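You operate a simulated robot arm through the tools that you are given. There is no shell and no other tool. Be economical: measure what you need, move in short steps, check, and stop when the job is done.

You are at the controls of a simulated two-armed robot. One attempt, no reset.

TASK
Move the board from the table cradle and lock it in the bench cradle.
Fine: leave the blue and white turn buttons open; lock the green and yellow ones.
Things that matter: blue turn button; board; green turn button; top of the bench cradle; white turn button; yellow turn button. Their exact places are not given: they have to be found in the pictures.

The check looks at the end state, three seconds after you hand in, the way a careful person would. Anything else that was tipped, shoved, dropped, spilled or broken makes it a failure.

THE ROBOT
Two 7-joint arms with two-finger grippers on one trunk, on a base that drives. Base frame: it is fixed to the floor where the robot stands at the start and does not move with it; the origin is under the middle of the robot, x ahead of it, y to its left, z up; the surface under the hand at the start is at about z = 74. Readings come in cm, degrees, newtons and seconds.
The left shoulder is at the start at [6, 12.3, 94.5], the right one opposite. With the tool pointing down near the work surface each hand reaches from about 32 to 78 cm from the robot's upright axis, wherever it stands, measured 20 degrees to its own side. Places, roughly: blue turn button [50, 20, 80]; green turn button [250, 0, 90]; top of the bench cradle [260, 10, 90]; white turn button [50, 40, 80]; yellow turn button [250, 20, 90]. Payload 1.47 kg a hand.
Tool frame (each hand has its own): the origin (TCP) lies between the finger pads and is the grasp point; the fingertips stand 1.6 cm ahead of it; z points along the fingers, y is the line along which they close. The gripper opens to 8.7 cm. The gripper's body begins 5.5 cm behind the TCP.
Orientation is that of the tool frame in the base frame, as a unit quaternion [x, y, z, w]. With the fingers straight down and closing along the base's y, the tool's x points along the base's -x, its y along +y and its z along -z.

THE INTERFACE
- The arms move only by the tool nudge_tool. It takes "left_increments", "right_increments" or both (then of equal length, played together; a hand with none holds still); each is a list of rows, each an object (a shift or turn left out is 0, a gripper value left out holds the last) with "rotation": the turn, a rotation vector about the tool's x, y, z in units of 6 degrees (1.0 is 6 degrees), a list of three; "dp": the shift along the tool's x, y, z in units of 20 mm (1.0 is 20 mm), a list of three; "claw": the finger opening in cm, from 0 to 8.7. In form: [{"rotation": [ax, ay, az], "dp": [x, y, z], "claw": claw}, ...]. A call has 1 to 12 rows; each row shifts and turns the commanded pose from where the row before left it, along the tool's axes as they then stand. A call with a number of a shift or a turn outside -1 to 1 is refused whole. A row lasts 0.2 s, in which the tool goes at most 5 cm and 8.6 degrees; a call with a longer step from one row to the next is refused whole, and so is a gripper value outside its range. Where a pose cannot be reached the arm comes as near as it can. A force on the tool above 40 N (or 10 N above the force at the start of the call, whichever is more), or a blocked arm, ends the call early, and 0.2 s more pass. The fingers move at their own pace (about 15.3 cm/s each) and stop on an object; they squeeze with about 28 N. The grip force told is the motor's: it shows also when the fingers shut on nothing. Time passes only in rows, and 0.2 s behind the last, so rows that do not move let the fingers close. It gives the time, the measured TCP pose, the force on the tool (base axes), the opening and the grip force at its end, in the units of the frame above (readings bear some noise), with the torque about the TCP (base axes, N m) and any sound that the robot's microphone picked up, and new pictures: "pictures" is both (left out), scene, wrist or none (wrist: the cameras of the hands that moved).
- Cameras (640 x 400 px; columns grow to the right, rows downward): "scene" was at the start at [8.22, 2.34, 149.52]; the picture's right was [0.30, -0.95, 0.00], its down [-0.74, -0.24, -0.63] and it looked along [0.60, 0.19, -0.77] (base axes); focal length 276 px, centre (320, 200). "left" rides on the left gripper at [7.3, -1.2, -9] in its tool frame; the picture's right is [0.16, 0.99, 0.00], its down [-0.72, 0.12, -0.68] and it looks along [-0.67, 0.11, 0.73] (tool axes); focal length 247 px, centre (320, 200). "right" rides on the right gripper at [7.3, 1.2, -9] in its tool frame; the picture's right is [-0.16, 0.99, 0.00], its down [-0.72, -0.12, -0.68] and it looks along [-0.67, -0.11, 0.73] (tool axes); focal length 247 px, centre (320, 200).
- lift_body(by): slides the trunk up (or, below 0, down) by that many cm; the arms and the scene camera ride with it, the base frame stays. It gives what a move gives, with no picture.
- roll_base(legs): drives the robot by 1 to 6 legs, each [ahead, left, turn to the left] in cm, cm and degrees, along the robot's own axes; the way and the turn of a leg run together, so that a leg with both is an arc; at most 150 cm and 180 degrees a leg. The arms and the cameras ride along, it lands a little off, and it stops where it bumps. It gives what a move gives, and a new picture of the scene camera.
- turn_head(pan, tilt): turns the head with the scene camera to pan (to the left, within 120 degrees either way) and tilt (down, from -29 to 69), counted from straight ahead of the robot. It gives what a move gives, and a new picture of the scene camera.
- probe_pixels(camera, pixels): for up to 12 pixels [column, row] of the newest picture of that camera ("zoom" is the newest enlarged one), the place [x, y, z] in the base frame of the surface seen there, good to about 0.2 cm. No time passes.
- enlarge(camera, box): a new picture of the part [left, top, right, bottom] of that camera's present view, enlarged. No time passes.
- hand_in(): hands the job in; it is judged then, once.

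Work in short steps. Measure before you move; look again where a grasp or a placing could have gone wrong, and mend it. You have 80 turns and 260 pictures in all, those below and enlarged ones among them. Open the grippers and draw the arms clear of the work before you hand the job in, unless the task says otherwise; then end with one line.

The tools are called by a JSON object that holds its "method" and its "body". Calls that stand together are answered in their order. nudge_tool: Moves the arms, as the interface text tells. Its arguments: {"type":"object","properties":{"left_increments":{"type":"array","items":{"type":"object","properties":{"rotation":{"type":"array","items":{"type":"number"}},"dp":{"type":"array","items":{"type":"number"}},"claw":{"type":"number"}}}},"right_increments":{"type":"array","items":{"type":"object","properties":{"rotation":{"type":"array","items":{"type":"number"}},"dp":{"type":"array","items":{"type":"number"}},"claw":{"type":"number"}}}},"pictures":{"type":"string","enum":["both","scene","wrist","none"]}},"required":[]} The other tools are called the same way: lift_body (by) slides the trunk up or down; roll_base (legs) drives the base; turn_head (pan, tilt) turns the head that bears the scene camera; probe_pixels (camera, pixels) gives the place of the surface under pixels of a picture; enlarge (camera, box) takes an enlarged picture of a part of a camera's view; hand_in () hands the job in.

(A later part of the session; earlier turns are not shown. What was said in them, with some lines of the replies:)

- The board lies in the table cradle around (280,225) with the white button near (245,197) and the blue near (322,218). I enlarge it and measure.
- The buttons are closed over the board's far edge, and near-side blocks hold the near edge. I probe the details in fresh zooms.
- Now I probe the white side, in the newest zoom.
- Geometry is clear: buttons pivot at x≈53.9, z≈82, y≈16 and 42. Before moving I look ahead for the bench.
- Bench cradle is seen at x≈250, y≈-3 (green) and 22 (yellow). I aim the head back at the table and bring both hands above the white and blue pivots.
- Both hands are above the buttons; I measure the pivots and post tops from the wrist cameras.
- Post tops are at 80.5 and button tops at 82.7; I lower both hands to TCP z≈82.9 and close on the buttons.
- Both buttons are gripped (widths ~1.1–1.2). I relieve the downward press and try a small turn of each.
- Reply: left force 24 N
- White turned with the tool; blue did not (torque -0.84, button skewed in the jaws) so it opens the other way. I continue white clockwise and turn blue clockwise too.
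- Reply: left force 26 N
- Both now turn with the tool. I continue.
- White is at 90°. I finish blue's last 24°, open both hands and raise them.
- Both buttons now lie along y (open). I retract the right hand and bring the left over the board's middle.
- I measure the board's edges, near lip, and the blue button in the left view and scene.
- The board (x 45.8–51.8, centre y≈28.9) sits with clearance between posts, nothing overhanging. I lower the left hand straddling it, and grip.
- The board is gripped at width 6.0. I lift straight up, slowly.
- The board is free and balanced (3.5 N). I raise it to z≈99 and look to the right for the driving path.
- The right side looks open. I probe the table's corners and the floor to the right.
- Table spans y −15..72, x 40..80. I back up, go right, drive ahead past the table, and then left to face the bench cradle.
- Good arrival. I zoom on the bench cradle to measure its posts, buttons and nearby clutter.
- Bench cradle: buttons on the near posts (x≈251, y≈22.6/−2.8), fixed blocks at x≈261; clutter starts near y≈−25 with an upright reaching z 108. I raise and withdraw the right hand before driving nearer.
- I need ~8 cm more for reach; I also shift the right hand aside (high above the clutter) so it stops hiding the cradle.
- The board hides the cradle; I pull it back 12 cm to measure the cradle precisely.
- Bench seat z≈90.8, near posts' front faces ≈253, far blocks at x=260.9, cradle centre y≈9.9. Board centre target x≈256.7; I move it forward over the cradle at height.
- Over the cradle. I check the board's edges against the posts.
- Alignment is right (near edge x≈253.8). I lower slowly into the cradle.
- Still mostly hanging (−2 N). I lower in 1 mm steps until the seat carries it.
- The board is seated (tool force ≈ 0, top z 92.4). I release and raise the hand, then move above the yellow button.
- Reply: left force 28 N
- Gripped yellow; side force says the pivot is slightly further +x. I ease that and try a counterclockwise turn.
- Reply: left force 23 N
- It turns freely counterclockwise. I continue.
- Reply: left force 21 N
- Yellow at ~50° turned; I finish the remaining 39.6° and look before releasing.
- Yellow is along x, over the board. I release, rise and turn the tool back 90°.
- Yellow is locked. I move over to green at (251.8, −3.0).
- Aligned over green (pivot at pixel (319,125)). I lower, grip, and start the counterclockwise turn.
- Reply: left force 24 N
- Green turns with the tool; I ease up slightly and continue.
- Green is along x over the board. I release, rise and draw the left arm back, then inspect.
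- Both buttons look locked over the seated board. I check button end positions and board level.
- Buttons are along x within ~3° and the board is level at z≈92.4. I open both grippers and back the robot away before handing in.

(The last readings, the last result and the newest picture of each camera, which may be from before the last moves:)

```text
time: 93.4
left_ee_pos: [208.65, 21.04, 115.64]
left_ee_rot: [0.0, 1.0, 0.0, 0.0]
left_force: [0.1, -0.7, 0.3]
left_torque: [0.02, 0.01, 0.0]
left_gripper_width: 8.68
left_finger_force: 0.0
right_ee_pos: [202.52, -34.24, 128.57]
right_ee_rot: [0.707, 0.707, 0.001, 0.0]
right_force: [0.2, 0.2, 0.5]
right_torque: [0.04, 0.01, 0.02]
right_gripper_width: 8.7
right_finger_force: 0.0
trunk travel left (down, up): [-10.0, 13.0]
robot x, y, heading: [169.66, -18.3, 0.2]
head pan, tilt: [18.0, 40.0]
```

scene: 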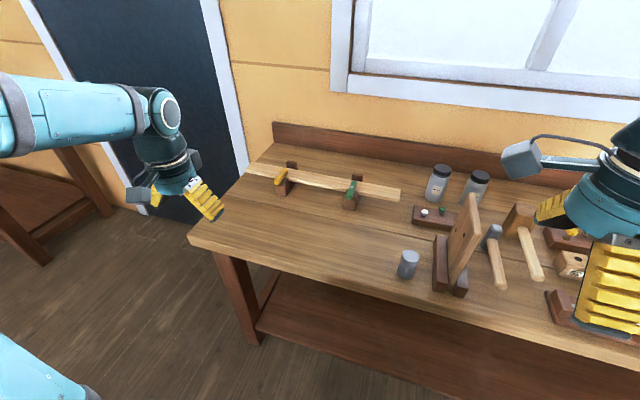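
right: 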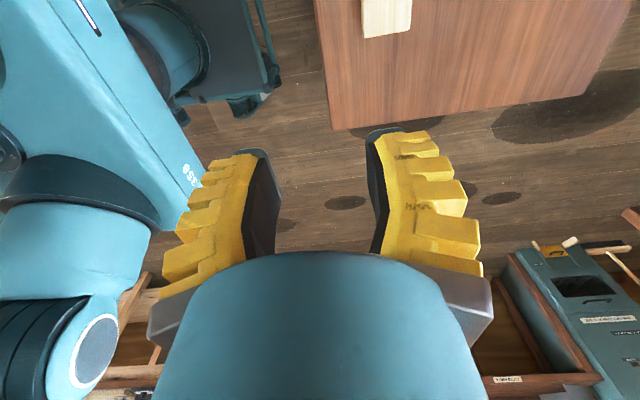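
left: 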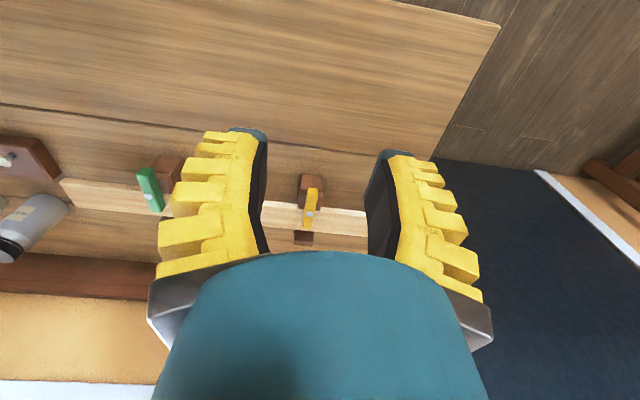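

The picture shows the board locked under both buttons, nothing on the bench disturbed, and both hands open and clear, so I hand in.

{"method": "hand_in", "body": {}}

```text
The job is handed in.
```

The board is in the bench cradle with the green and yellow buttons locked over it, and the blue and white buttons on the table cradle are left open.
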